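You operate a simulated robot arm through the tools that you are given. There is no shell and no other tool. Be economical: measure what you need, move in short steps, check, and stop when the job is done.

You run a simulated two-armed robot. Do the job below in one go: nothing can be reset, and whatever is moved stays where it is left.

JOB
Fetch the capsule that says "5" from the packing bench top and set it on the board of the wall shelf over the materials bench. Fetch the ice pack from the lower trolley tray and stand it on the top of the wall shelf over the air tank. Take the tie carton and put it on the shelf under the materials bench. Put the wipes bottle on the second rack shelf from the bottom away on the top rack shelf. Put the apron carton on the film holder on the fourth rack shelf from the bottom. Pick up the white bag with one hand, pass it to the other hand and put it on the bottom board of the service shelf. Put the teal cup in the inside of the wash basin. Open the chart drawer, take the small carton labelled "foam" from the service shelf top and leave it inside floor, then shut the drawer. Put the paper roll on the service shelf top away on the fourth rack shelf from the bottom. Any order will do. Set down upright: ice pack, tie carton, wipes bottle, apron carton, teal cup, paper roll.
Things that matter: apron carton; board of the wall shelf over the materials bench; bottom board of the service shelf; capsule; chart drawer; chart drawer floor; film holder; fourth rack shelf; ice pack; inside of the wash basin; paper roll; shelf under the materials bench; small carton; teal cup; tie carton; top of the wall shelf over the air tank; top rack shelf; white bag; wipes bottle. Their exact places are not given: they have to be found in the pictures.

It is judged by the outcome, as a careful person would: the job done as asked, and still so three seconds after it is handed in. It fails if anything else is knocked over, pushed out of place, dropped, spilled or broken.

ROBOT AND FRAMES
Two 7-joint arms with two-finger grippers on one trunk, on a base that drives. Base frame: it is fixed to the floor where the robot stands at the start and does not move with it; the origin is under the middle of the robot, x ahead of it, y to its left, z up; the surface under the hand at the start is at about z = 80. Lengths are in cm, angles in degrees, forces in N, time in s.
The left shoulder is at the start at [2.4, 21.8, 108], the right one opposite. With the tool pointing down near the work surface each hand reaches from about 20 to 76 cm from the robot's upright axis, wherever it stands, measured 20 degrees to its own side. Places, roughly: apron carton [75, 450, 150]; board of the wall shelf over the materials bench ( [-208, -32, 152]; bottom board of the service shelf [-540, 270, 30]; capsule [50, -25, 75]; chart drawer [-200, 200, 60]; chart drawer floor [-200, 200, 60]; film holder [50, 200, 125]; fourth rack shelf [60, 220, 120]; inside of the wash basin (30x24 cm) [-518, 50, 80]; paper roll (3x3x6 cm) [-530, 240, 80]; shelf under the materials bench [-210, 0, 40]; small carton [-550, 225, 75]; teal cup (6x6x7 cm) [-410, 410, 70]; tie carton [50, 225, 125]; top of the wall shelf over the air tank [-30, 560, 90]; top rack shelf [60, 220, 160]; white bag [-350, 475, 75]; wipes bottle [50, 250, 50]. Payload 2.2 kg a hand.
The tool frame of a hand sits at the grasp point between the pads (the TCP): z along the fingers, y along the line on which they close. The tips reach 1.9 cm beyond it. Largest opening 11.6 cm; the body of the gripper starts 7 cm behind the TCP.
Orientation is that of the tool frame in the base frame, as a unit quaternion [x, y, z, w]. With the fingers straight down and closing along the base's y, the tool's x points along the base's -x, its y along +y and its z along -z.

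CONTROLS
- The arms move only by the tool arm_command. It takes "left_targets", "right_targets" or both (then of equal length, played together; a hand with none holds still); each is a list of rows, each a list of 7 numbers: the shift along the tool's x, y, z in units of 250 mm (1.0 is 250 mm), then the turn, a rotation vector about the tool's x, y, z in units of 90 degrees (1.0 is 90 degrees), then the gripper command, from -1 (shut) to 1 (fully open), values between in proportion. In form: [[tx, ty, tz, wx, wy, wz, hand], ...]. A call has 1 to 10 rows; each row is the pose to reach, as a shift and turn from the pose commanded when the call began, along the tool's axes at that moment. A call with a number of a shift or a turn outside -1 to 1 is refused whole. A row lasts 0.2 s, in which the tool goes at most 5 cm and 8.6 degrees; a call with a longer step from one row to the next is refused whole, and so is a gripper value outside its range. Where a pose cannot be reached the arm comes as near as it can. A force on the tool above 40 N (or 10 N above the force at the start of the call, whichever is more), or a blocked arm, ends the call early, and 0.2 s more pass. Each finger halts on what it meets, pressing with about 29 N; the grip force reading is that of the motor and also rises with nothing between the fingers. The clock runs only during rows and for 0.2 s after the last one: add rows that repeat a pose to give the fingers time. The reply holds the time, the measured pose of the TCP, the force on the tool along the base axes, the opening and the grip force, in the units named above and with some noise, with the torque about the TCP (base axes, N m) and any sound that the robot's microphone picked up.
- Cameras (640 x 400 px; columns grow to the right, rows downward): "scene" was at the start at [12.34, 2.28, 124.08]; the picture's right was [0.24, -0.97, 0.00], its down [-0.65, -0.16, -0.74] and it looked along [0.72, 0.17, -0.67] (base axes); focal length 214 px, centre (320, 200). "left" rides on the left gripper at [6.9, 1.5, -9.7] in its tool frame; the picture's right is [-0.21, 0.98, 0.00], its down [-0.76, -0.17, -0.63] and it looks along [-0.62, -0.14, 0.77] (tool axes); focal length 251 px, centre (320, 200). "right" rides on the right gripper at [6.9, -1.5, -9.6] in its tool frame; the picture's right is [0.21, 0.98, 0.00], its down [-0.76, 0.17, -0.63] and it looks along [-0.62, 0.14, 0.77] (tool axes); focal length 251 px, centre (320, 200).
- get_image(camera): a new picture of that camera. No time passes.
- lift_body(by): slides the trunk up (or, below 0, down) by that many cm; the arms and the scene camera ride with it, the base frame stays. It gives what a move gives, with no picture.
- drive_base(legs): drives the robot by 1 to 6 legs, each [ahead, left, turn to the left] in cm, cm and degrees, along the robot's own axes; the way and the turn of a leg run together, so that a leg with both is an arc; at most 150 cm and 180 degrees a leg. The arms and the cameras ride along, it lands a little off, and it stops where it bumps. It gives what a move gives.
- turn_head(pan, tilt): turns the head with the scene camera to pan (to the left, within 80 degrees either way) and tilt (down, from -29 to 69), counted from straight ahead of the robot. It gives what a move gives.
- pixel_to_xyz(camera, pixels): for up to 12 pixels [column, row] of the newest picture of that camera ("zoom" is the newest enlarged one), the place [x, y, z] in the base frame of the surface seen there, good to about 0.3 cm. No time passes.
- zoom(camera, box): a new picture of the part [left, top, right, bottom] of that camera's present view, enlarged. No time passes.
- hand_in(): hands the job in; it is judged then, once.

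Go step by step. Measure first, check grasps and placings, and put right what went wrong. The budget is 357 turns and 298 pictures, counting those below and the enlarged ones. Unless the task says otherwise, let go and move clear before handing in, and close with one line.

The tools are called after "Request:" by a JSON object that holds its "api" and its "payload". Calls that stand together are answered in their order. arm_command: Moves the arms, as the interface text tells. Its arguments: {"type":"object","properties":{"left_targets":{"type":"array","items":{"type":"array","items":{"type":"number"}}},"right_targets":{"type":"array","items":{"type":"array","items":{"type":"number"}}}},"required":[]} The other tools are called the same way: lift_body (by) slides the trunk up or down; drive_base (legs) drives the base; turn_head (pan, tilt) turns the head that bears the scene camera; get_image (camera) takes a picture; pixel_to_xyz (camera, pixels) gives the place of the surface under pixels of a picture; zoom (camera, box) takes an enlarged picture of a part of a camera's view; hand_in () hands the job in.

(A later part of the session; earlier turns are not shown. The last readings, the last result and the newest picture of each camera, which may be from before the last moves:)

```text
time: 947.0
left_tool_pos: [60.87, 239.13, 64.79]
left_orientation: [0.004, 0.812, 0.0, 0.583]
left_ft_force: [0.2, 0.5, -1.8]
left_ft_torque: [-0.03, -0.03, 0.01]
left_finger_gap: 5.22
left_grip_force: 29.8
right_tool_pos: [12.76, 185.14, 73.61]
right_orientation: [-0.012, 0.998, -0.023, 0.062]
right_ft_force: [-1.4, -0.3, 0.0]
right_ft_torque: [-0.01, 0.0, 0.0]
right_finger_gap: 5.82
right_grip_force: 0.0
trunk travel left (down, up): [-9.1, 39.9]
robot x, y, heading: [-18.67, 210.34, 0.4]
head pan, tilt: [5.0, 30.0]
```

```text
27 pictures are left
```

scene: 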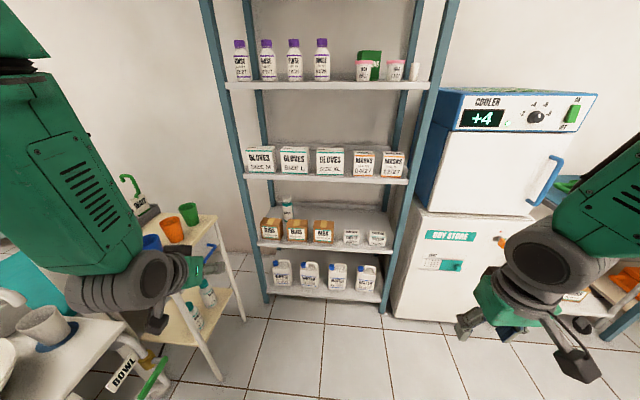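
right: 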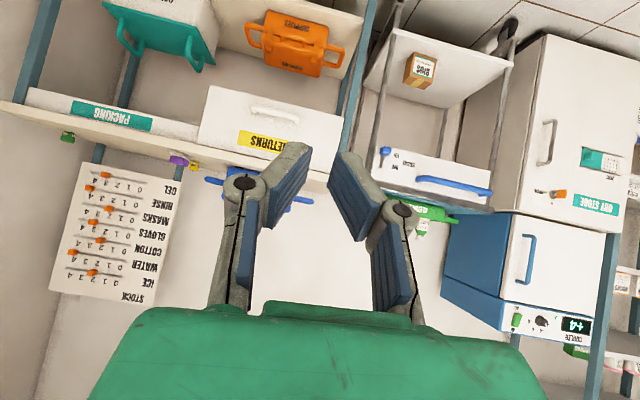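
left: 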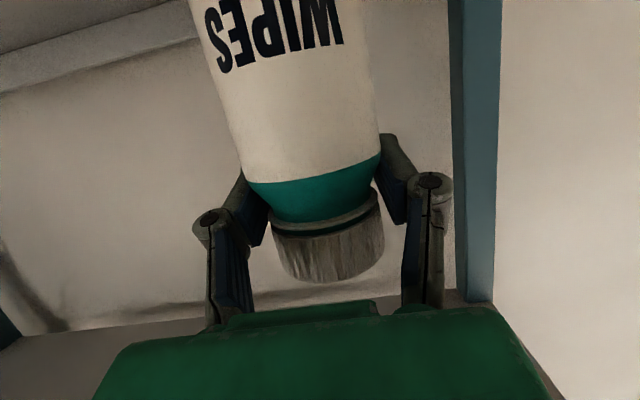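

Held (bottom 12.4 below the TCP). Going straight over the tall BIBS boxes would hit the shelf above, so I'll slide the bottle right, behind the boxes, and come out over the lower COTTON boxes.

Request:
{"api": "lift_body", "payload": {"by": 1.5}}

Request:
{"api": "drive_base", "payload": {"legs": [[0, -18, 0]]}}

Request:
{"api": "zoom", "payload": {"camera": "scene", "box": [200, 110, 440, 290]}}

```text
time: 947.6
left_tool_pos: [60.81, 239.04, 66.38]
left_orientation: [0.004, 0.812, 0.0, 0.584]
left_ft_force: [0.3, 0.5, -2.2]
left_ft_torque: [-0.02, -0.06, 0.03]
left_finger_gap: 5.19
left_grip_force: 28.9
right_tool_pos: [12.87, 185.1, 75.07]
right_orientation: [-0.014, 0.998, -0.023, 0.063]
right_ft_force: [0.1, 0.1, -0.3]
right_ft_torque: [-0.01, 0.03, -0.01]
right_finger_gap: 5.79
right_grip_force: 0.1
trunk travel left (down, up): [-10.6, 38.4]
robot x, y, heading: [-18.32, 210.56, 0.4]
head pan, tilt: [5.0, 30.0]
```

```text
time: 949.1
left_tool_pos: [60.81, 221.29, 66.31]
left_orientation: [0.003, 0.811, 0.0, 0.585]
left_ft_force: [0.6, 0.1, -2.4]
left_ft_torque: [-0.04, -0.02, -0.02]
left_finger_gap: 5.17
left_grip_force: 28.2
right_tool_pos: [12.82, 167.29, 75.14]
right_orientation: [-0.013, 0.998, -0.023, 0.063]
right_ft_force: [-0.1, -0.3, -0.5]
right_ft_torque: [0.0, 0.0, -0.02]
right_finger_gap: 5.82
right_grip_force: 0.0
trunk travel left (down, up): [-10.6, 38.4]
robot x, y, heading: [-18.62, 192.25, 0.3]
head pan, tilt: [5.0, 30.0]
```

```text
2.22 times, centred on (320, 200) of scene
```

zoom: 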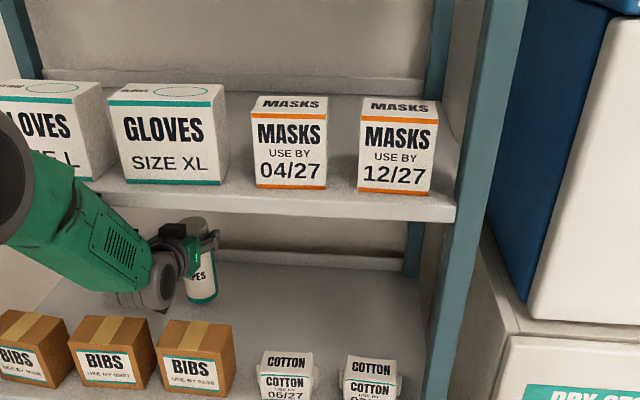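

Smooth and steady. I'll continue right behind the COTTON boxes and measure their tops.

Request:
{"api": "pixel_to_xyz", "payload": {"camera": "zoom", "pixels": [[275, 357], [300, 358], [285, 372], [360, 362], [385, 362], [320, 375], [195, 250], [100, 195], [300, 218]]}}

Request:
{"api": "drive_base", "payload": {"legs": [[0, -16.5, 0]]}}

Request:
{"api": "zoom", "payload": {"camera": "scene", "box": [200, 110, 440, 290]}}

```text
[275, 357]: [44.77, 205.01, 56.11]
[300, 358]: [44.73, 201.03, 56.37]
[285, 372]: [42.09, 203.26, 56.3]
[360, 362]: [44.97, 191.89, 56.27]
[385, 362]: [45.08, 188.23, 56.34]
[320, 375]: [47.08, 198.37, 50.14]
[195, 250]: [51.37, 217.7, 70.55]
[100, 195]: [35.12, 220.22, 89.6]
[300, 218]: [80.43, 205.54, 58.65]
```

```text
time: 950.6
left_tool_pos: [60.78, 204.06, 66.69]
left_orientation: [0.005, 0.811, -0.002, 0.586]
left_ft_force: [0.3, 0.0, -1.7]
left_ft_torque: [0.0, 0.02, -0.02]
left_finger_gap: 5.18
left_grip_force: 29.5
right_tool_pos: [12.63, 150.23, 75.3]
right_orientation: [-0.01, 0.997, -0.024, 0.067]
right_ft_force: [0.8, 0.2, 0.6]
right_ft_torque: [0.03, 0.03, -0.02]
right_finger_gap: 5.8
right_grip_force: 0.0
trunk travel left (down, up): [-10.6, 38.4]
robot x, y, heading: [-18.55, 176.02, -0.2]
head pan, tilt: [5.0, 30.0]
```

```text
2.22 times, centred on (320, 200) of scene
```

zoom: 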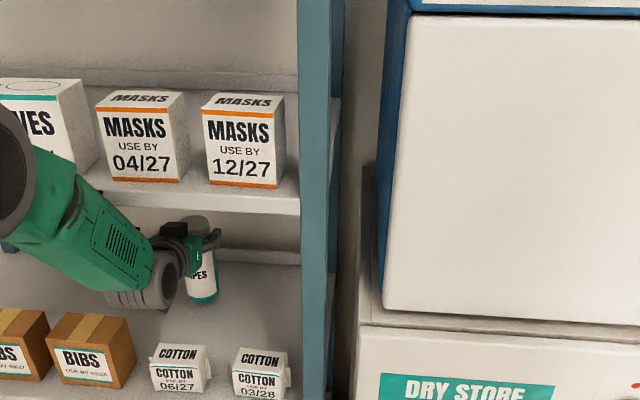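

COTTON tops are at z 56.3. I'll retract along a rising line, then drive straight out.

Request:
{"api": "arm_command", "payload": {"left_targets": [[-0.02, 0, -0.12, 0, 0, 0, -1], [-0.03, 0, -0.25, 0, 0, 0, -1], [-0.03, 0, -0.39, 0, 0, 0, -1], [-0.03, 0, -0.39, 0, 0, 0, -1]]}}

Request:
{"api": "zoom", "payload": {"camera": "scene", "box": [200, 110, 440, 290]}}

```text
time: 951.6
left_tool_pos: [51.6, 202.67, 71.22]
left_orientation: [0.01, 0.81, 0.004, 0.587]
left_ft_force: [0.6, 0.3, -0.9]
left_ft_torque: [-0.02, 0.01, 0.02]
left_finger_gap: 5.19
left_grip_force: 29.3
right_tool_pos: [12.81, 148.98, 75.06]
right_orientation: [-0.01, 0.997, -0.014, 0.071]
right_ft_force: [0.1, -0.4, 0.8]
right_ft_torque: [0.02, -0.01, 0.02]
right_finger_gap: 5.82
right_grip_force: 0.0
trunk travel left (down, up): [-10.6, 38.4]
robot x, y, heading: [-18.67, 175.31, 0.1]
head pan, tilt: [5.0, 30.0]
```

```text
2.22 times, centred on (320, 200) of scene
```

zoom: 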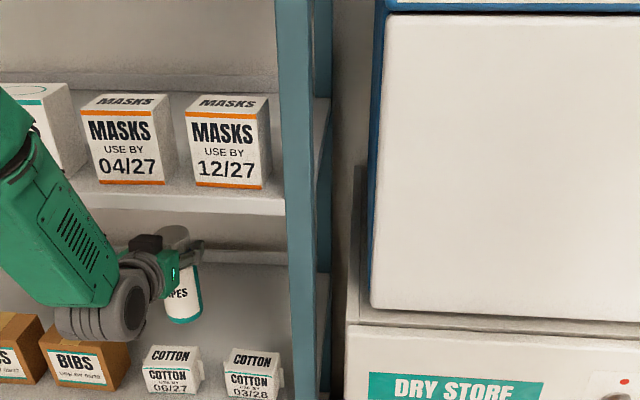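

Clear by 2.5 cm. I drive straight back.

Request:
{"api": "drive_base", "payload": {"legs": [[-32, 0, 0]]}}

Request:
{"api": "lift_body", "payload": {"by": 38}}

Request:
{"api": "turn_head", "payload": {"pan": 12, "tilt": 10}}

Request:
{"api": "get_image", "payload": {"camera": "scene"}}

```text
time: 953.8
left_tool_pos: [19.32, 203.13, 70.95]
left_orientation: [0.01, 0.809, -0.002, 0.587]
left_ft_force: [-0.1, 0.3, -0.7]
left_ft_torque: [0.01, 0.05, -0.05]
left_finger_gap: 5.15
left_grip_force: 28.6
right_tool_pos: [-19.94, 149.65, 75.25]
right_orientation: [-0.005, 0.997, -0.019, 0.072]
right_ft_force: [0.5, 0.7, -0.4]
right_ft_torque: [0.0, -0.03, -0.02]
right_finger_gap: 5.81
right_grip_force: 0.1
trunk travel left (down, up): [-10.6, 38.4]
robot x, y, heading: [-50.93, 176.08, -0.8]
head pan, tilt: [5.0, 30.0]
```

```text
time: 957.4
left_tool_pos: [19.1, 203.02, 109.11]
left_orientation: [0.011, 0.809, -0.001, 0.588]
left_ft_force: [-0.4, 0.2, 0.2]
left_ft_torque: [-0.03, -0.01, 0.0]
left_finger_gap: 5.1
left_grip_force: 29.2
right_tool_pos: [-19.49, 149.62, 113.53]
right_orientation: [-0.005, 0.997, -0.019, 0.08]
right_ft_force: [0.2, -1.0, -1.1]
right_ft_torque: [-0.03, 0.05, 0.04]
right_finger_gap: 5.82
right_grip_force: 0.1
trunk travel left (down, up): [-48.6, 0.4]
robot x, y, heading: [-51.3, 176.23, -0.7]
head pan, tilt: [5.0, 30.0]
```

```text
time: 958.3
left_tool_pos: [19.15, 203.05, 109.09]
left_orientation: [0.011, 0.808, -0.001, 0.589]
left_ft_force: [0.2, -0.8, -1.0]
left_ft_torque: [-0.01, -0.05, 0.03]
left_finger_gap: 5.11
left_grip_force: 28.9
right_tool_pos: [-19.53, 149.76, 113.63]
right_orientation: [-0.005, 0.997, -0.019, 0.08]
right_ft_force: [-0.7, -0.7, -0.4]
right_ft_torque: [0.02, 0.01, -0.01]
right_finger_gap: 5.8
right_grip_force: 0.1
trunk travel left (down, up): [-48.6, 0.4]
robot x, y, heading: [-51.48, 175.98, -0.7]
head pan, tilt: [12.0, 10.0]
```

```text
23 pictures are left
```

scene: 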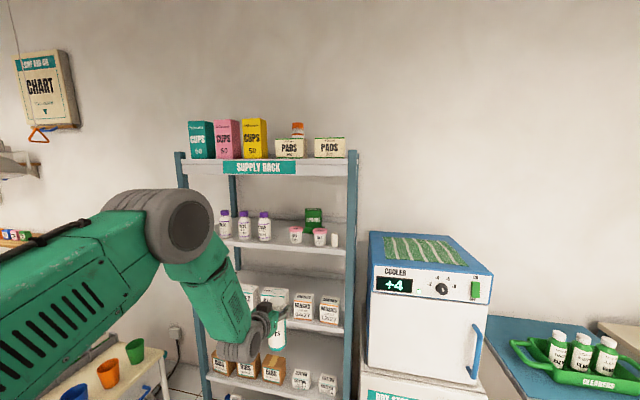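

Request:
{"api": "zoom", "payload": {"camera": "scene", "box": [180, 105, 370, 180]}}

Request:
{"api": "pixel_to_xyz", "payload": {"camera": "zoom", "pixels": [[322, 120], [422, 118], [455, 115], [552, 112], [395, 75], [250, 110], [285, 105], [370, 110], [500, 115], [500, 170], [440, 165], [570, 165]]}}

```text
3.37 times, centred on (275, 142) of scene
```

zoom: 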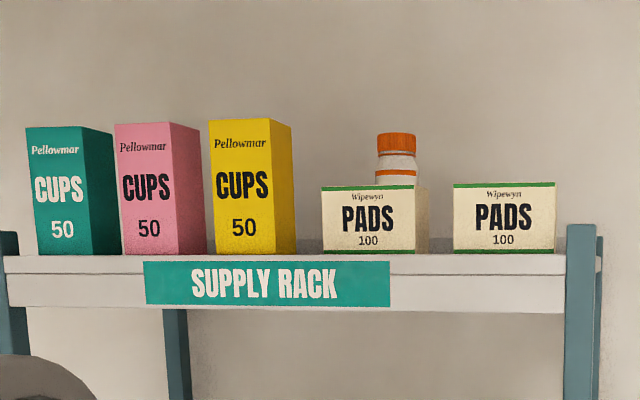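

```text
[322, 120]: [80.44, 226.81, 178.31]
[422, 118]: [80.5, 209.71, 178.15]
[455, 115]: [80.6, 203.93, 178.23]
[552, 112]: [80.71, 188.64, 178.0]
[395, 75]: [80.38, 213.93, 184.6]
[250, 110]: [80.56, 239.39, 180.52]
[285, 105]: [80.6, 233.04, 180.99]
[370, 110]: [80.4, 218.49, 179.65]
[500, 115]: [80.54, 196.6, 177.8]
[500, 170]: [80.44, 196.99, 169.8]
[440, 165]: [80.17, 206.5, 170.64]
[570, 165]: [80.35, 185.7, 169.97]
```

Request:
{"api": "pixel_to_xyz", "payload": {"camera": "zoom", "pixels": [[330, 220], [412, 220], [425, 220], [458, 215], [553, 215], [395, 160], [212, 200], [268, 200], [288, 200], [500, 250], [310, 245], [440, 248]]}}

```text
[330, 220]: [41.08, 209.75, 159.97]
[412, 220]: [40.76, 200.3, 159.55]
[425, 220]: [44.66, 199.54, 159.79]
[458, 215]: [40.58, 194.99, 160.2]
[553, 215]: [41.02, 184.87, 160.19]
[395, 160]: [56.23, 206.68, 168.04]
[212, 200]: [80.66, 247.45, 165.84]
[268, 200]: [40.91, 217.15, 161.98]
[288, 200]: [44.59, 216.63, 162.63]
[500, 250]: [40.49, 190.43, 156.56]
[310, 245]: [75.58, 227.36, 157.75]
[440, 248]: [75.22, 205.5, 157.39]
```

There's a possible free spot behind PADS2, around (58,190). I'll raise the arm in steps and look from above with the hand camera.

Request:
{"api": "arm_command", "payload": {"left_targets": [[-0.17, 0, -0.055, 0, 0, 0, -1], [-0.34, 0, -0.11, 0, 0, 0, -1], [-0.51, 0, -0.166, 0, 0, 0, -1], [-0.68, 0, -0.22, 0, 0, 0, -1], [-0.85, 0, -0.28, 0, 0, 0, -1], [-0.85, 0, -0.28, 0, 0, 0, -1]]}}

Request:
{"api": "arm_command", "payload": {"left_targets": [[-0.17, 0, -0.055, 0, 0, 0, -1], [-0.34, 0, -0.11, 0, 0, 0, -1], [-0.51, 0, -0.166, 0, 0, 0, -1], [-0.68, 0, -0.22, 0, 0, 0, -1], [-0.85, 0, -0.28, 0, 0, 0, -1], [-0.85, 0, -0.28, 0, 0, 0, -1]]}}

Request:
{"api": "arm_command", "payload": {"left_targets": [[-0.17, 0, -0.055, 0, 0, 0, -1], [-0.34, 0, -0.11, 0, 0, 0, -1], [-0.51, 0, -0.166, 0, 0, 0, -1], [-0.68, 0, -0.22, 0, 0, 0, -1], [-0.85, 0, -0.28, 0, 0, 0, -1], [-0.85, 0, -0.28, 0, 0, 0, -1]]}}

Request:
{"api": "get_image", "payload": {"camera": "left"}}

```text
time: 959.7
left_tool_pos: [19.03, 202.87, 131.45]
left_orientation: [0.011, 0.809, -0.001, 0.588]
left_ft_force: [1.1, 0.3, -1.8]
left_ft_torque: [0.01, 0.01, 0.0]
left_finger_gap: 5.09
left_grip_force: 29.7
right_tool_pos: [-19.46, 149.75, 113.54]
right_orientation: [-0.006, 0.997, -0.019, 0.077]
right_ft_force: [0.6, 0.1, 0.2]
right_ft_torque: [0.0, 0.0, -0.01]
right_finger_gap: 5.8
right_grip_force: 0.0
trunk travel left (down, up): [-48.6, 0.4]
robot x, y, heading: [-51.35, 175.98, -0.7]
head pan, tilt: [12.0, 10.0]
```

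```text
time: 961.1
left_tool_pos: [18.88, 202.29, 153.78]
left_orientation: [0.011, 0.809, 0.0, 0.587]
left_ft_force: [0.1, -0.3, -1.2]
left_ft_torque: [-0.04, -0.04, -0.03]
left_finger_gap: 5.06
left_grip_force: 28.8
right_tool_pos: [-19.53, 149.58, 113.35]
right_orientation: [-0.005, 0.997, -0.018, 0.077]
right_ft_force: [0.4, 0.2, -0.2]
right_ft_torque: [0.01, -0.01, 0.02]
right_finger_gap: 5.8
right_grip_force: 0.1
trunk travel left (down, up): [-48.6, 0.4]
robot x, y, heading: [-51.23, 175.62, -0.6]
head pan, tilt: [12.0, 10.0]
```

```text
time: 962.5
left_tool_pos: [18.47, 202.12, 176.17]
left_orientation: [0.01, 0.809, 0.0, 0.588]
left_ft_force: [-0.5, 0.0, -0.8]
left_ft_torque: [0.01, 0.0, 0.01]
left_finger_gap: 5.09
left_grip_force: 28.7
right_tool_pos: [-19.45, 149.72, 113.56]
right_orientation: [-0.006, 0.997, -0.019, 0.078]
right_ft_force: [0.2, 1.0, 0.4]
right_ft_torque: [0.0, 0.04, 0.03]
right_finger_gap: 5.8
right_grip_force: 0.1
trunk travel left (down, up): [-48.6, 0.4]
robot x, y, heading: [-51.41, 176.18, -0.7]
head pan, tilt: [12.0, 10.0]
```

```text
21 pictures are left
```

left: 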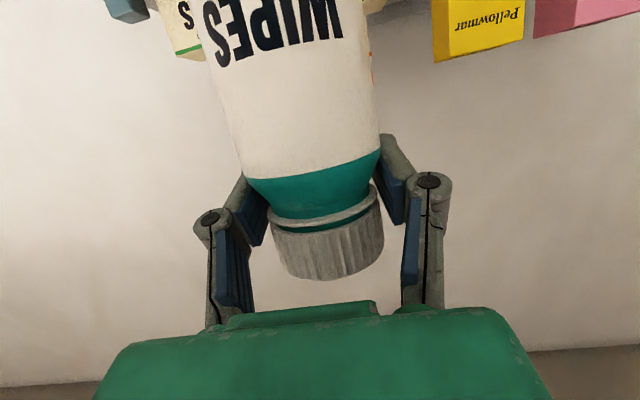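

I can't see behind PADS2 from here, so I'll raise the right hand and use its downward camera to look at the top shelf.

Request:
{"api": "arm_command", "payload": {"right_targets": [[-0.03, 0.05, -0.19, 0, 0, 0, 0], [-0.06, 0.1, -0.38, 0, 0, 0, 0], [-0.1, 0.15, -0.57, 0, 0, 0, 0], [-0.15, 0.2, -0.75, 0, 0, 0, 0], [-0.2, 0.25, -0.92, 0, 0, 0, 0], [-0.2, 0.25, -0.92, 0, 0, 0, 0]]}}

Request:
{"api": "arm_command", "payload": {"right_targets": [[-0.05, 0.05, -0.18, 0, 0, 0, 0], [-0.1, 0.1, -0.36, 0, 0, 0, 0], [-0.15, 0.15, -0.54, 0, 0, 0, 0], [-0.2, 0.2, -0.72, 0, 0, 0, 0], [-0.25, 0.2, -0.88, 0, 0, 0, 0], [-0.25, 0.2, -0.88, 0, 0, 0, 0]]}}

Request:
{"api": "get_image", "payload": {"camera": "right"}}

```text
refused: row 3 steps farther than a row can; nothing moved
```

```text
time: 963.9
left_tool_pos: [18.71, 202.59, 176.13]
left_orientation: [0.01, 0.809, -0.002, 0.587]
left_ft_force: [0.0, -0.8, -1.4]
left_ft_torque: [0.01, 0.0, 0.01]
left_finger_gap: 5.08
left_grip_force: 29.2
right_tool_pos: [-17.03, 155.76, 135.78]
right_orientation: [-0.006, 0.997, -0.02, 0.072]
right_ft_force: [0.3, 0.1, 0.6]
right_ft_torque: [-0.03, 0.0, 0.03]
right_finger_gap: 5.83
right_grip_force: 0.2
trunk travel left (down, up): [-48.6, 0.4]
robot x, y, heading: [-51.24, 176.35, -0.7]
head pan, tilt: [12.0, 10.0]
```

```text
20 pictures are left
```

right: 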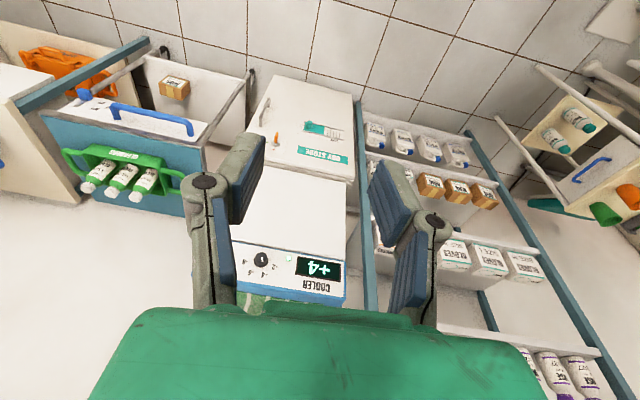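

Request:
{"api": "arm_command", "payload": {"right_targets": [[-0.08, 0, -0.15, 0, 0, 0, 0], [-0.16, 0, -0.3, 0, 0, 0, 0], [-0.24, 0, -0.45, 0, 0, 0, 0], [-0.32, 0, -0.6, 0, 0, 0, 0], [-0.4, 0, -0.75, 0, 0, 0, 0], [-0.48, 0, -0.9, 0, 0, 0, 0], [-0.5, 0, -1.0, 0, 0, 0, 0]]}}

Request:
{"api": "get_image", "payload": {"camera": "right"}}

```text
time: 965.5
left_tool_pos: [18.38, 201.86, 176.11]
left_orientation: [0.011, 0.809, -0.001, 0.588]
left_ft_force: [-0.2, -0.5, -1.4]
left_ft_torque: [0.0, -0.07, -0.02]
left_finger_gap: 5.06
left_grip_force: 29.2
right_tool_pos: [-8.56, 156.44, 162.7]
right_orientation: [-0.006, 0.997, -0.019, 0.074]
right_ft_force: [-0.1, 0.4, 1.4]
right_ft_torque: [-0.01, -0.01, 0.01]
right_finger_gap: 5.82
right_grip_force: 0.1
trunk travel left (down, up): [-48.6, 0.4]
robot x, y, heading: [-51.01, 175.88, -0.7]
head pan, tilt: [12.0, 10.0]
```

```text
19 pictures are left
```

right: 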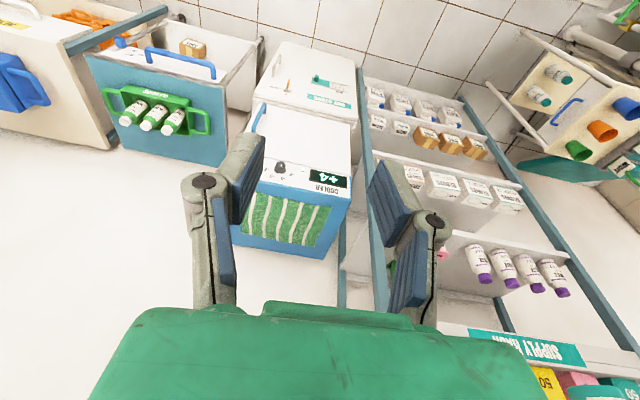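

Request:
{"api": "arm_command", "payload": {"right_targets": [[-0.1, 0, -0.1, 0, -0.09, 0, 0], [-0.2, 0, -0.15, 0, -0.18, 0, 0], [-0.3, 0, -0.2, 0, -0.27, 0, 0], [-0.4, 0, -0.25, -0.05, -0.36, -0.05, 0], [-0.4, 0, -0.25, -0.1, -0.38, -0.1, 0]]}}

Request:
{"api": "get_image", "payload": {"camera": "right"}}

```text
refused: row 4 steps farther than a row can; nothing moved
```

```text
18 pictures are left
```

right: 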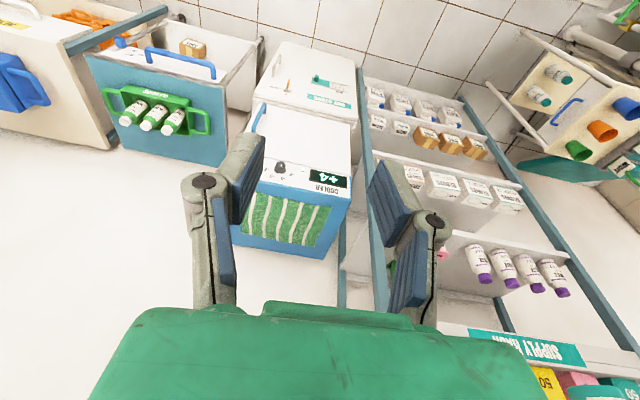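

Request:
{"api": "arm_command", "payload": {"right_targets": [[-0.08, 0, -0.08, 0, -0.085, 0, 0], [-0.16, 0, -0.14, 0, -0.17, 0, 0], [-0.24, 0, -0.2, 0, -0.255, 0, 0], [-0.32, 0, -0.25, 0, -0.34, 0, 0], [-0.32, 0, -0.25, -0.03, -0.38, -0.03, 0], [-0.32, 0, -0.25, -0.06, -0.4, -0.06, 0], [-0.32, 0, -0.25, -0.08, -0.4, -0.08, 0]]}}

Request:
{"api": "get_image", "payload": {"camera": "right"}}

```text
time: 967.1
left_tool_pos: [18.53, 201.65, 176.27]
left_orientation: [0.012, 0.809, -0.001, 0.588]
left_ft_force: [0.0, 0.1, -1.7]
left_ft_torque: [-0.01, 0.01, 0.03]
left_finger_gap: 5.04
left_grip_force: 28.1
right_tool_pos: [-1.41, 156.66, 169.66]
right_orientation: [-0.076, 0.922, 0.041, 0.376]
right_ft_force: [-0.6, -0.1, -0.3]
right_ft_torque: [0.01, 0.02, 0.0]
right_finger_gap: 5.8
right_grip_force: 0.1
trunk travel left (down, up): [-48.6, 0.4]
robot x, y, heading: [-51.2, 176.07, -0.7]
head pan, tilt: [12.0, 10.0]
```

```text
17 pictures are left
```

right: 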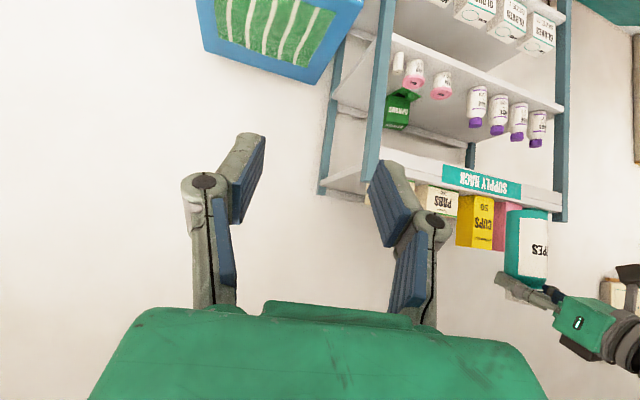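

Request:
{"api": "arm_command", "payload": {"right_targets": [[0, 0, 0, -0.05, 0, -0.05, 0.8], [0, 0, -0.1, -0.1, 0, -0.1, 1], [0, 0, -0.15, -0.13, 0, -0.13, 1], [0, 0, -0.15, -0.13, 0, -0.13, 1]]}}

Request:
{"api": "zoom", "payload": {"camera": "right", "box": [240, 120, 420, 250]}}

```text
time: 968.1
left_tool_pos: [18.58, 201.64, 176.27]
left_orientation: [0.012, 0.809, -0.001, 0.588]
left_ft_force: [0.4, 0.3, -1.7]
left_ft_torque: [0.02, -0.01, -0.03]
left_finger_gap: 5.04
left_grip_force: 28.9
right_tool_pos: [-4.05, 156.09, 172.43]
right_orientation: [-0.209, 0.9, 0.097, 0.369]
right_ft_force: [0.3, -0.1, 0.8]
right_ft_torque: [-0.01, 0.0, 0.0]
right_finger_gap: 11.6
right_grip_force: 0.0
trunk travel left (down, up): [-48.6, 0.4]
robot x, y, heading: [-51.52, 175.88, -0.9]
head pan, tilt: [12.0, 10.0]
```

```text
3.08 times, centred on (330, 185) of right
```

zoom: 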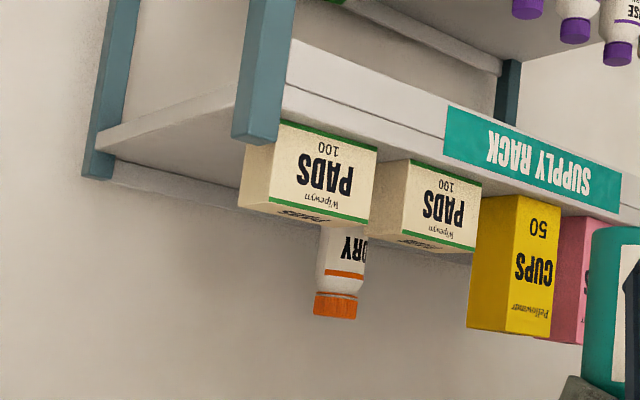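

The hand camera now shows the right rear of the top shelf is empty. I'll measure.

Request:
{"api": "pixel_to_xyz", "payload": {"camera": "zoom", "pixels": [[170, 130], [200, 150], [225, 165], [150, 150], [335, 240], [335, 300], [245, 190], [300, 210], [225, 120], [120, 170]]}}

```text
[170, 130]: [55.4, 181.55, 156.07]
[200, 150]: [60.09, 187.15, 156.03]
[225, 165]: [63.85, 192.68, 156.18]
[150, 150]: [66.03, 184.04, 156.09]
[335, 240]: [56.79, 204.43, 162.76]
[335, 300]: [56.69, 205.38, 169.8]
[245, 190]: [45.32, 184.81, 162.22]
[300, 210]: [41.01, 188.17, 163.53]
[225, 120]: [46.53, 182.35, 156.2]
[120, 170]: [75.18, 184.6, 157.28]
```

Free area confirmed (board z 156.1), so the target is (58.5,190). I'll raise to clear PADS2, then approach.

Request:
{"api": "arm_command", "payload": {"left_targets": [[-0.06, 0, -0.02, 0, 0, 0, -1], [-0.12, 0, -0.04, 0, 0, 0, -1], [-0.12, 0, -0.04, 0, 0, 0, -1]]}}

Request:
{"api": "drive_base", "payload": {"legs": [[8, -11.5, 0.8]]}}

Request:
{"api": "turn_head", "payload": {"pan": 20, "tilt": 0}}

Request:
{"api": "turn_head", "payload": {"pan": 25, "tilt": 0}}

Request:
{"api": "turn_head", "payload": {"pan": 20, "tilt": 0}}

Request:
{"api": "turn_head", "payload": {"pan": 25, "tilt": 0}}

```text
time: 968.9
left_tool_pos: [18.62, 201.97, 179.56]
left_orientation: [0.012, 0.808, -0.001, 0.588]
left_ft_force: [0.1, 0.3, -1.0]
left_ft_torque: [0.02, -0.02, -0.01]
left_finger_gap: 5.01
left_grip_force: 28.9
right_tool_pos: [-3.98, 156.2, 172.39]
right_orientation: [-0.208, 0.901, 0.097, 0.369]
right_ft_force: [-0.9, 1.0, -0.1]
right_ft_torque: [0.01, 0.03, -0.01]
right_finger_gap: 11.59
right_grip_force: 0.1
trunk travel left (down, up): [-48.6, 0.4]
robot x, y, heading: [-50.83, 175.82, -0.7]
head pan, tilt: [12.0, 10.0]
```

```text
time: 970.2
left_tool_pos: [25.88, 198.93, 178.7]
left_orientation: [-0.009, 0.809, -0.011, 0.588]
left_ft_force: [-1.7, 3.3, -1.1]
left_ft_torque: [-0.1, -0.06, -0.28]
left_finger_gap: 4.98
left_grip_force: 28.5
right_tool_pos: [3.97, 152.55, 173.04]
right_orientation: [-0.225, 0.9, 0.082, 0.365]
right_ft_force: [-1.0, 2.2, 0.2]
right_ft_torque: [-0.09, -0.08, -0.12]
right_finger_gap: 11.58
right_grip_force: 0.1
trunk travel left (down, up): [-48.6, 0.4]
robot x, y, heading: [-43.03, 165.36, 0.2]
head pan, tilt: [12.0, 10.0]
```

```text
time: 970.9
left_tool_pos: [26.27, 192.09, 180.09]
left_orientation: [0.004, 0.809, 0.005, 0.588]
left_ft_force: [0.0, -1.5, -1.0]
left_ft_torque: [-0.02, 0.04, 0.14]
left_finger_gap: 5.02
left_grip_force: 28.4
right_tool_pos: [3.87, 146.0, 172.35]
right_orientation: [-0.216, 0.898, 0.1, 0.37]
right_ft_force: [0.1, -1.5, 0.8]
right_ft_torque: [0.07, -0.01, 0.07]
right_finger_gap: 11.6
right_grip_force: 0.1
trunk travel left (down, up): [-48.6, 0.4]
robot x, y, heading: [-43.08, 165.03, 0.1]
head pan, tilt: [20.0, 0.0]
```

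```text
time: 971.6
left_tool_pos: [25.62, 187.91, 180.31]
left_orientation: [0.01, 0.807, 0.013, 0.59]
left_ft_force: [0.8, -1.8, -1.4]
left_ft_torque: [0.0, 0.02, 0.17]
left_finger_gap: 5.01
left_grip_force: 28.8
right_tool_pos: [3.78, 142.16, 172.16]
right_orientation: [-0.213, 0.897, 0.108, 0.371]
right_ft_force: [0.3, -1.3, 0.9]
right_ft_torque: [0.04, 0.11, 0.11]
right_finger_gap: 11.6
right_grip_force: 0.0
trunk travel left (down, up): [-48.6, 0.4]
robot x, y, heading: [-43.33, 165.01, 0.3]
head pan, tilt: [25.0, 0.0]
```

```text
time: 972.2
left_tool_pos: [26.03, 201.66, 178.48]
left_orientation: [-0.014, 0.809, -0.014, 0.587]
left_ft_force: [-0.7, 4.4, -0.9]
left_ft_torque: [-0.1, -0.05, -0.34]
left_finger_gap: 5.0
left_grip_force: 28.9
right_tool_pos: [3.87, 155.15, 173.03]
right_orientation: [-0.227, 0.901, 0.076, 0.363]
right_ft_force: [-0.5, 3.6, -0.9]
right_ft_torque: [-0.24, -0.08, -0.19]
right_finger_gap: 11.61
right_grip_force: 0.0
trunk travel left (down, up): [-48.6, 0.4]
robot x, y, heading: [-42.98, 166.58, 0.0]
head pan, tilt: [20.0, 0.0]
```

```text
time: 972.9
left_tool_pos: [26.53, 191.88, 180.0]
left_orientation: [0.001, 0.81, 0.008, 0.586]
left_ft_force: [1.5, 1.1, -2.2]
left_ft_torque: [-0.01, -0.06, -0.02]
left_finger_gap: 5.04
left_grip_force: 28.6
right_tool_pos: [4.25, 145.74, 171.85]
right_orientation: [-0.219, 0.899, 0.102, 0.366]
right_ft_force: [0.7, 0.9, -1.5]
right_ft_torque: [0.04, -0.02, 0.01]
right_finger_gap: 11.59
right_grip_force: 0.0
trunk travel left (down, up): [-48.6, 0.4]
robot x, y, heading: [-43.48, 164.68, 0.6]
head pan, tilt: [25.0, 0.0]
```

Sway is large with both arms high, so I'll lower the right arm to damp it.

Request:
{"api": "arm_command", "payload": {"right_targets": [[0.1, -0.05, 0.1, 0, 0, 0, 0], [0.2, -0.1, 0.2, 0, 0, 0, 0], [0.3, -0.15, 0.3, 0, 0, 0, 0], [0.4, -0.2, 0.4, 0, 0, 0, 0], [0.5, -0.2, 0.5, 0, 0, 0, 0], [0.6, -0.2, 0.6, 0, 0, 0, 0], [0.7, -0.2, 0.7, 0, 0, 0, 0], [0.8, -0.2, 0.8, 0, 0, 0, 0]]}}

Request:
{"api": "arm_command", "payload": {"right_targets": [[0.1, 0, 0.1, 0, 0, 0, 0], [0.2, 0, 0.2, 0, 0, 0, 0], [0.3, 0, 0.3, 0, 0, 0, 0], [0.4, 0, 0.4, 0, 0, 0, 0], [0.5, 0, 0.5, 0, 0, 0, 0], [0.6, 0, 0.6, 0, 0, 0, 0], [0.7, 0, 0.7, 0, 0, 0, 0], [0.8, 0, 0.8, 0, 0, 0, 0]]}}

Request:
{"api": "turn_head", "payload": {"pan": 24, "tilt": 0}}

Request:
{"api": "turn_head", "payload": {"pan": -60, "tilt": 0}}

Request:
{"api": "turn_head", "payload": {"pan": 60, "tilt": 0}}

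Request:
{"api": "turn_head", "payload": {"pan": 15, "tilt": 0}}

Request:
{"api": "turn_head", "payload": {"pan": 18, "tilt": 0}}

```text
time: 974.9
left_tool_pos: [26.67, 189.39, 180.73]
left_orientation: [0.006, 0.809, 0.009, 0.588]
left_ft_force: [1.6, 0.2, -1.6]
left_ft_torque: [0.01, -0.03, 0.09]
left_finger_gap: 5.03
left_grip_force: 29.2
right_tool_pos: [5.88, 140.03, 143.99]
right_orientation: [-0.214, 0.898, 0.105, 0.371]
right_ft_force: [-0.3, 0.6, 0.3]
right_ft_torque: [0.0, 0.01, -0.01]
right_finger_gap: 5.81
right_grip_force: 0.1
trunk travel left (down, up): [-48.6, 0.4]
robot x, y, heading: [-43.01, 163.27, 0.3]
head pan, tilt: [25.0, 0.0]
stopped in row 8 (right hand): the arm was blocked; the commanded pose is now the measured one
```

```text
time: 976.9
left_tool_pos: [25.12, 188.62, 181.5]
left_orientation: [0.007, 0.807, 0.008, 0.591]
left_ft_force: [-0.6, 0.3, -2.3]
left_ft_torque: [-0.03, -0.1, -0.03]
left_finger_gap: 5.02
left_grip_force: 29.1
right_tool_pos: [4.87, 139.64, 116.0]
right_orientation: [-0.213, 0.897, 0.103, 0.373]
right_ft_force: [0.7, -0.6, -0.7]
right_ft_torque: [-0.06, 0.1, -0.01]
right_finger_gap: 5.79
right_grip_force: 0.1
trunk travel left (down, up): [-48.6, 0.4]
robot x, y, heading: [-43.33, 162.1, 1.0]
head pan, tilt: [25.0, 0.0]
stopped in row 8 (right hand): the arm was blocked; the commanded pose is now the measured one
```

```text
time: 977.5
left_tool_pos: [24.28, 185.54, 181.5]
left_orientation: [0.013, 0.803, 0.013, 0.596]
left_ft_force: [-1.0, -1.0, -0.1]
left_ft_torque: [0.04, 0.09, 0.09]
left_finger_gap: 5.06
left_grip_force: 29.0
right_tool_pos: [4.83, 137.89, 115.78]
right_orientation: [-0.209, 0.897, 0.108, 0.375]
right_ft_force: [-0.1, -0.2, 0.9]
right_ft_torque: [0.03, 0.08, 0.03]
right_finger_gap: 5.8
right_grip_force: 0.0
trunk travel left (down, up): [-48.6, 0.4]
robot x, y, heading: [-43.23, 161.57, 0.5]
head pan, tilt: [24.0, 0.0]
```

```text
time: 979.1
left_tool_pos: [24.54, 200.32, 179.99]
left_orientation: [-0.012, 0.804, -0.016, 0.595]
left_ft_force: [-2.9, 4.2, -1.0]
left_ft_torque: [-0.07, -0.02, -0.29]
left_finger_gap: 5.05
left_grip_force: 29.1
right_tool_pos: [4.79, 147.62, 117.43]
right_orientation: [-0.229, 0.898, 0.077, 0.368]
right_ft_force: [-0.1, 2.9, 1.7]
right_ft_torque: [-0.23, 0.04, -0.11]
right_finger_gap: 5.79
right_grip_force: 0.1
trunk travel left (down, up): [-48.6, 0.4]
robot x, y, heading: [-43.07, 163.62, 0.7]
head pan, tilt: [-60.0, 0.0]
```

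```text
time: 981.1
left_tool_pos: [25.2, 200.26, 179.79]
left_orientation: [-0.013, 0.806, -0.016, 0.591]
left_ft_force: [-0.8, 2.8, -2.4]
left_ft_torque: [-0.08, -0.01, -0.23]
left_finger_gap: 5.05
left_grip_force: 28.7
right_tool_pos: [5.09, 147.38, 117.11]
right_orientation: [-0.228, 0.899, 0.077, 0.367]
right_ft_force: [-0.5, 2.4, 0.4]
right_ft_torque: [-0.15, 0.07, -0.08]
right_finger_gap: 5.81
right_grip_force: 0.1
trunk travel left (down, up): [-48.6, 0.4]
robot x, y, heading: [-42.8, 163.83, 0.4]
head pan, tilt: [60.0, 0.0]
```

```text
time: 982.2
left_tool_pos: [25.35, 201.99, 179.56]
left_orientation: [-0.015, 0.806, -0.021, 0.591]
left_ft_force: [-0.1, 4.3, -1.4]
left_ft_torque: [-0.04, -0.01, -0.29]
left_finger_gap: 5.07
left_grip_force: 29.1
right_tool_pos: [4.87, 148.7, 117.14]
right_orientation: [-0.23, 0.899, 0.071, 0.365]
right_ft_force: [0.3, 3.8, -0.3]
right_ft_torque: [-0.16, 0.01, -0.17]
right_finger_gap: 5.76
right_grip_force: 0.1
trunk travel left (down, up): [-48.6, 0.4]
robot x, y, heading: [-42.86, 163.78, 0.5]
head pan, tilt: [15.0, 0.0]
```

```text
time: 982.8
left_tool_pos: [25.48, 176.18, 181.69]
left_orientation: [0.031, 0.806, 0.031, 0.591]
left_ft_force: [3.6, -3.9, -1.6]
left_ft_torque: [0.08, 0.04, 0.29]
left_finger_gap: 5.09
left_grip_force: 29.1
right_tool_pos: [5.25, 131.67, 114.34]
right_orientation: [-0.194, 0.896, 0.13, 0.377]
right_ft_force: [1.3, -4.1, 0.0]
right_ft_torque: [0.18, 0.05, 0.16]
right_finger_gap: 5.79
right_grip_force: 0.1
trunk travel left (down, up): [-48.6, 0.4]
robot x, y, heading: [-43.47, 160.51, 0.2]
head pan, tilt: [18.0, 0.0]
```

The sway is growing, so I'll lower the trunk right away to regain damping.

Request:
{"api": "lift_body", "payload": {"by": -40}}

Request:
{"api": "turn_head", "payload": {"pan": 16, "tilt": 0}}

Request:
{"api": "turn_head", "payload": {"pan": 19, "tilt": 0}}

Request:
{"api": "turn_head", "payload": {"pan": 16, "tilt": 0}}

Request:
{"api": "turn_head", "payload": {"pan": 22, "tilt": 0}}

Request:
{"api": "turn_head", "payload": {"pan": 16, "tilt": 0}}

```text
time: 983.4
left_tool_pos: [24.34, 210.24, 176.88]
left_orientation: [-0.026, 0.8, -0.049, 0.598]
left_ft_force: [-1.9, 12.0, -4.4]
left_ft_torque: [-0.21, -0.16, -0.87]
left_finger_gap: 4.91
left_grip_force: 29.0
right_tool_pos: [2.94, 153.19, 117.08]
right_orientation: [-0.229, 0.9, 0.072, 0.364]
right_ft_force: [1.4, 1.3, 0.2]
right_ft_torque: [-0.19, 0.12, 0.01]
right_finger_gap: 5.81
right_grip_force: 0.0
trunk travel left (down, up): [-47.8, 1.2]
robot x, y, heading: [-43.32, 162.73, 0.3]
head pan, tilt: [18.0, 0.0]
stopped: the arm was blocked; the commanded pose is now the measured one
```

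```text
time: 984.0
left_tool_pos: [23.83, 191.62, 181.11]
left_orientation: [0.003, 0.798, -0.003, 0.602]
left_ft_force: [-0.7, -4.8, 0.4]
left_ft_torque: [0.12, 0.25, 0.4]
left_finger_gap: 4.93
left_grip_force: 29.0
right_tool_pos: [2.34, 141.77, 114.46]
right_orientation: [-0.218, 0.899, 0.106, 0.365]
right_ft_force: [1.2, -4.3, 0.5]
right_ft_torque: [0.34, 0.12, 0.3]
right_finger_gap: 5.8
right_grip_force: 0.0
trunk travel left (down, up): [-47.8, 1.2]
robot x, y, heading: [-43.05, 161.72, 0.3]
head pan, tilt: [16.0, 0.0]
```

```text
time: 984.6
left_tool_pos: [24.9, 210.46, 177.08]
left_orientation: [-0.025, 0.799, -0.048, 0.598]
left_ft_force: [-1.5, 11.3, -2.2]
left_ft_torque: [-0.18, -0.07, -0.86]
left_finger_gap: 4.96
left_grip_force: 29.3
right_tool_pos: [3.44, 153.53, 116.94]
right_orientation: [-0.23, 0.9, 0.072, 0.363]
right_ft_force: [1.4, 0.0, 0.3]
right_ft_torque: [0.0, 0.1, 0.09]
right_finger_gap: 5.77
right_grip_force: 0.0
trunk travel left (down, up): [-47.8, 1.2]
robot x, y, heading: [-43.27, 163.05, 0.2]
head pan, tilt: [19.0, 0.0]
```

```text
time: 985.2
left_tool_pos: [24.46, 188.9, 180.9]
left_orientation: [0.015, 0.8, 0.0, 0.6]
left_ft_force: [1.8, -11.7, -0.9]
left_ft_torque: [0.21, 0.1, 0.86]
left_finger_gap: 4.99
left_grip_force: 29.0
right_tool_pos: [2.67, 140.44, 114.61]
right_orientation: [-0.214, 0.899, 0.113, 0.366]
right_ft_force: [0.7, -2.3, 0.0]
right_ft_torque: [0.08, 0.11, 0.14]
right_finger_gap: 5.78
right_grip_force: 0.0
trunk travel left (down, up): [-47.8, 1.2]
robot x, y, heading: [-43.09, 161.4, 0.1]
head pan, tilt: [16.0, 0.0]
```

```text
time: 985.9
left_tool_pos: [25.37, 213.86, 175.87]
left_orientation: [-0.031, 0.802, -0.052, 0.595]
left_ft_force: [1.0, 3.7, -4.2]
left_ft_torque: [-0.1, -0.14, -0.24]
left_finger_gap: 5.01
left_grip_force: 29.1
right_tool_pos: [3.67, 156.26, 117.0]
right_orientation: [-0.242, 0.9, 0.063, 0.358]
right_ft_force: [-0.6, 3.9, 0.3]
right_ft_torque: [-0.22, 0.01, -0.1]
right_finger_gap: 5.82
right_grip_force: 0.1
trunk travel left (down, up): [-47.8, 1.2]
robot x, y, heading: [-44.23, 163.72, 0.4]
head pan, tilt: [22.0, 0.0]
```

```text
time: 986.6
left_tool_pos: [25.71, 183.44, 181.24]
left_orientation: [0.028, 0.804, 0.008, 0.594]
left_ft_force: [2.6, -3.1, -1.6]
left_ft_torque: [0.08, 0.08, 0.14]
left_finger_gap: 4.98
left_grip_force: 28.8
right_tool_pos: [3.72, 136.54, 114.93]
right_orientation: [-0.198, 0.897, 0.129, 0.373]
right_ft_force: [1.2, -3.1, -1.3]
right_ft_torque: [0.2, 0.03, 0.18]
right_finger_gap: 5.8
right_grip_force: 0.0
trunk travel left (down, up): [-47.8, 1.2]
robot x, y, heading: [-43.35, 160.19, 0.1]
head pan, tilt: [16.0, 0.0]
```

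Request:
{"api": "lift_body", "payload": {"by": -40}}

Request:
{"api": "lift_body", "payload": {"by": -40}}

Request:
{"api": "lift_body", "payload": {"by": -40}}

Request:
{"api": "arm_command", "payload": {"left_targets": [[0.15, 0, 0.05, 0, 0, 0, -1], [0.3, 0, 0.1, 0, 0, 0, -1], [0.45, 0, 0.15, 0, 0, 0, -1], [0.6, 0, 0.2, 0, 0, 0, -1], [0.75, 0, 0.25, 0, 0, 0, -1], [0.9, 0, 0.3, 0, 0, 0, -1]]}}

Request:
{"api": "lift_body", "payload": {"by": -30}}

```text
time: 987.1
left_tool_pos: [25.55, 218.53, 173.14]
left_orientation: [-0.027, 0.794, -0.078, 0.602]
left_ft_force: [0.1, 10.4, -4.0]
left_ft_torque: [-0.18, -0.23, -0.78]
left_finger_gap: 4.45
left_grip_force: 28.9
right_tool_pos: [3.46, 160.04, 119.02]
right_orientation: [-0.218, 0.898, 0.074, 0.376]
right_ft_force: [-0.1, 5.1, 2.5]
right_ft_torque: [-0.45, 0.12, -0.29]
right_finger_gap: 5.79
right_grip_force: 0.0
trunk travel left (down, up): [-47.1, 1.9]
robot x, y, heading: [-41.83, 162.47, -0.9]
head pan, tilt: [16.0, 0.0]
stopped: the arm was blocked; the commanded pose is now the measured one
```

```text
time: 987.7
left_tool_pos: [20.0, 200.85, 181.61]
left_orientation: [-0.038, 0.768, -0.001, 0.64]
left_ft_force: [-7.3, 10.3, -6.6]
left_ft_torque: [-0.01, -0.41, -0.84]
left_finger_gap: 4.36
left_grip_force: 29.0
right_tool_pos: [-1.59, 147.55, 110.3]
right_orientation: [-0.248, 0.898, 0.126, 0.34]
right_ft_force: [7.3, 6.1, -4.8]
right_ft_torque: [-0.26, 0.22, -0.04]
right_finger_gap: 5.8
right_grip_force: 0.1
trunk travel left (down, up): [-46.0, 3.0]
robot x, y, heading: [-40.6, 162.86, 0.9]
head pan, tilt: [16.0, 0.0]
stopped: the arm was blocked; the commanded pose is now the measured one
```

```text
time: 988.0
left_tool_pos: [21.84, 173.8, 184.17]
left_orientation: [0.042, 0.772, 0.034, 0.634]
left_ft_force: [0.5, -0.5, 0.0]
left_ft_torque: [0.03, 0.09, 0.0]
left_finger_gap: 4.36
left_grip_force: 28.9
right_tool_pos: [-1.12, 130.51, 110.13]
right_orientation: [-0.189, 0.9, 0.16, 0.359]
right_ft_force: [1.7, -2.9, -0.4]
right_ft_torque: [0.18, 0.12, 0.12]
right_finger_gap: 5.8
right_grip_force: 0.0
trunk travel left (down, up): [-45.9, 3.1]
robot x, y, heading: [-41.41, 160.03, -0.5]
head pan, tilt: [16.0, 0.0]
stopped: the arm was blocked; the commanded pose is now the measured one
```

```text
time: 988.4
left_tool_pos: [24.44, 204.05, 175.07]
left_orientation: [-0.003, 0.771, -0.044, 0.635]
left_ft_force: [0.1, 9.6, -2.4]
left_ft_torque: [-0.09, -0.03, -0.82]
left_finger_gap: 4.33
left_grip_force: 28.8
right_tool_pos: [-1.21, 149.09, 112.47]
right_orientation: [-0.227, 0.909, 0.09, 0.338]
right_ft_force: [-0.8, 5.5, -0.6]
right_ft_torque: [-0.4, -0.02, -0.27]
right_finger_gap: 5.82
right_grip_force: 0.1
trunk travel left (down, up): [-45.9, 3.1]
robot x, y, heading: [-40.34, 161.23, -1.9]
head pan, tilt: [16.0, 0.0]
stopped in row 1 (right hand): the arm was blocked; the commanded pose is now the measured one
```

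```text
time: 989.0
left_tool_pos: [21.62, 178.95, 178.1]
left_orientation: [0.015, 0.766, -0.001, 0.642]
left_ft_force: [2.9, -5.0, -0.2]
left_ft_torque: [0.03, 0.07, 0.37]
left_finger_gap: 4.35
left_grip_force: 28.3
right_tool_pos: [-0.9, 134.83, 107.56]
right_orientation: [-0.191, 0.892, 0.152, 0.381]
right_ft_force: [-1.1, -4.1, -0.6]
right_ft_torque: [0.29, -0.06, 0.19]
right_finger_gap: 5.81
right_grip_force: 0.0
trunk travel left (down, up): [-44.4, 4.6]
robot x, y, heading: [-40.17, 160.67, -1.3]
head pan, tilt: [16.0, 0.0]
stopped: the arm was blocked; the commanded pose is now the measured one
```

Request:
{"api": "arm_command", "payload": {"left_targets": [[0.18, 0, 0.06, 0, 0, 0, -1]]}}

Request:
{"api": "arm_command", "payload": {"left_targets": [[0.18, 0, 0.06, 0, 0, 0, -1]]}}

Request:
{"api": "arm_command", "payload": {"left_targets": [[0.18, 0, 0.06, 0, 0, 0, -1]]}}

Request:
{"api": "arm_command", "payload": {"left_targets": [[0.18, 0, 0.06, 0, 0, 0, -1]]}}

Request:
{"api": "arm_command", "payload": {"left_targets": [[0.18, 0, 0.06, 0, 0, 0, -1]]}}

Request:
{"api": "lift_body", "payload": {"by": -3}}

Request:
{"api": "lift_body", "payload": {"by": -3}}

Request:
{"api": "lift_body", "payload": {"by": -3}}

```text
time: 989.6
left_tool_pos: [23.19, 198.83, 167.45]
left_orientation: [-0.011, 0.774, -0.047, 0.631]
left_ft_force: [-1.7, 2.4, -3.3]
left_ft_torque: [-0.04, -0.19, -0.21]
left_finger_gap: 4.34
left_grip_force: 29.0
right_tool_pos: [-1.03, 147.97, 111.28]
right_orientation: [-0.255, 0.882, 0.107, 0.381]
right_ft_force: [0.1, 4.0, -0.4]
right_ft_torque: [-0.19, -0.06, -0.18]
right_finger_gap: 5.78
right_grip_force: 0.1
trunk travel left (down, up): [-44.4, 4.6]
robot x, y, heading: [-40.06, 160.36, -1.9]
head pan, tilt: [16.0, 0.0]
stopped in row 1 (left hand): the arm was blocked; the commanded pose is now the measured one
```

```text
time: 990.2
left_tool_pos: [21.94, 187.41, 167.54]
left_orientation: [-0.044, 0.767, -0.047, 0.639]
left_ft_force: [1.7, -4.6, -0.5]
left_ft_torque: [0.02, 0.11, 0.34]
left_finger_gap: 4.3
left_grip_force: 29.2
right_tool_pos: [0.4, 136.06, 108.84]
right_orientation: [-0.199, 0.87, 0.155, 0.424]
right_ft_force: [-0.6, -3.8, -1.6]
right_ft_torque: [0.24, -0.12, 0.19]
right_finger_gap: 5.81
right_grip_force: 0.1
trunk travel left (down, up): [-44.4, 4.6]
robot x, y, heading: [-40.45, 161.04, -1.2]
head pan, tilt: [16.0, 0.0]
stopped in row 1 (left hand): the arm was blocked; the commanded pose is now the measured one
```

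```text
time: 990.8
left_tool_pos: [22.1, 203.01, 159.04]
left_orientation: [-0.073, 0.759, -0.081, 0.641]
left_ft_force: [0.7, 7.7, -4.1]
left_ft_torque: [-0.06, -0.28, -0.66]
left_finger_gap: 4.3
left_grip_force: 28.9
left hand out of reach, approached as far as the arm can: row 1
right_tool_pos: [-1.03, 150.76, 111.72]
right_orientation: [-0.284, 0.86, 0.116, 0.407]
right_ft_force: [-2.1, 5.8, -0.3]
right_ft_torque: [-0.29, -0.1, -0.41]
right_finger_gap: 5.81
right_grip_force: 0.1
trunk travel left (down, up): [-44.4, 4.6]
robot x, y, heading: [-40.46, 161.24, -1.7]
head pan, tilt: [16.0, 0.0]
stopped in row 1 (left hand): the arm was blocked; the commanded pose is now the measured one
```

```text
time: 991.4
left_tool_pos: [23.32, 178.82, 155.11]
left_orientation: [-0.051, 0.779, -0.052, 0.623]
left_ft_force: [1.5, -6.8, -0.1]
left_ft_torque: [0.07, 0.11, 0.49]
left_finger_gap: 4.3
left_grip_force: 28.4
right_tool_pos: [0.34, 133.32, 109.82]
right_orientation: [-0.208, 0.847, 0.167, 0.459]
right_ft_force: [0.4, -4.2, -1.3]
right_ft_torque: [0.23, -0.03, 0.29]
right_finger_gap: 5.78
right_grip_force: 0.2
trunk travel left (down, up): [-44.4, 4.6]
robot x, y, heading: [-40.92, 159.93, -1.5]
head pan, tilt: [16.0, 0.0]
stopped in row 1 (left hand): the arm was blocked; the commanded pose is now the measured one
```

```text
time: 992.0
left_tool_pos: [21.63, 203.05, 148.11]
left_orientation: [-0.087, 0.76, -0.083, 0.639]
left_ft_force: [0.3, 5.0, -2.8]
left_ft_torque: [-0.08, -0.1, -0.37]
left_finger_gap: 4.33
left_grip_force: 28.7
left hand out of reach, approached as far as the arm can: row 1
right_tool_pos: [-0.52, 152.96, 112.82]
right_orientation: [-0.298, 0.84, 0.116, 0.439]
right_ft_force: [1.0, 5.3, 0.9]
right_ft_torque: [-0.3, 0.1, -0.28]
right_finger_gap: 5.8
right_grip_force: 0.2
trunk travel left (down, up): [-44.4, 4.6]
robot x, y, heading: [-41.18, 161.23, -1.8]
head pan, tilt: [16.0, 0.0]
stopped in row 1 (right hand): the arm was blocked; the commanded pose is now the measured one
```

```text
time: 992.6
left_tool_pos: [21.73, 180.75, 147.72]
left_orientation: [-0.092, 0.775, -0.062, 0.622]
left_ft_force: [1.4, -7.1, 0.4]
left_ft_torque: [0.14, 0.12, 0.48]
left_finger_gap: 4.34
left_grip_force: 28.5
right_tool_pos: [0.74, 133.47, 108.07]
right_orientation: [-0.221, 0.825, 0.172, 0.491]
right_ft_force: [1.1, -2.7, -1.9]
right_ft_torque: [0.15, -0.05, 0.2]
right_finger_gap: 5.78
right_grip_force: 0.1
trunk travel left (down, up): [-42.0, 7.0]
robot x, y, heading: [-41.22, 159.52, -1.7]
head pan, tilt: [16.0, 0.0]
stopped: the arm was blocked; the commanded pose is now the measured one
```

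```text
time: 993.1
left_tool_pos: [19.84, 205.52, 142.16]
left_orientation: [-0.122, 0.756, -0.094, 0.636]
left_ft_force: [-0.2, 3.9, -3.0]
left_ft_torque: [-0.05, -0.09, -0.35]
left_finger_gap: 4.41
left_grip_force: 29.5
right_tool_pos: [0.42, 153.66, 109.29]
right_orientation: [-0.305, 0.817, 0.114, 0.476]
right_ft_force: [1.4, 2.6, 1.9]
right_ft_torque: [-0.17, 0.18, -0.04]
right_finger_gap: 5.79
right_grip_force: 0.1
trunk travel left (down, up): [-39.7, 9.3]
robot x, y, heading: [-40.79, 161.63, -1.7]
head pan, tilt: [16.0, 0.0]
stopped: the arm was blocked; the commanded pose is now the measured one
```

```text
time: 993.7
left_tool_pos: [20.52, 182.49, 140.2]
left_orientation: [-0.119, 0.785, -0.062, 0.605]
left_ft_force: [0.7, -7.3, 0.6]
left_ft_torque: [0.16, 0.1, 0.45]
left_finger_gap: 4.39
left_grip_force: 29.4
right_tool_pos: [1.98, 133.8, 104.79]
right_orientation: [-0.234, 0.799, 0.175, 0.525]
right_ft_force: [1.7, -0.8, -1.0]
right_ft_torque: [0.12, -0.02, 0.1]
right_finger_gap: 5.79
right_grip_force: 0.0
trunk travel left (down, up): [-37.5, 11.5]
robot x, y, heading: [-40.85, 159.15, -1.4]
head pan, tilt: [16.0, 0.0]
stopped: the arm was blocked; the commanded pose is now the measured one
```

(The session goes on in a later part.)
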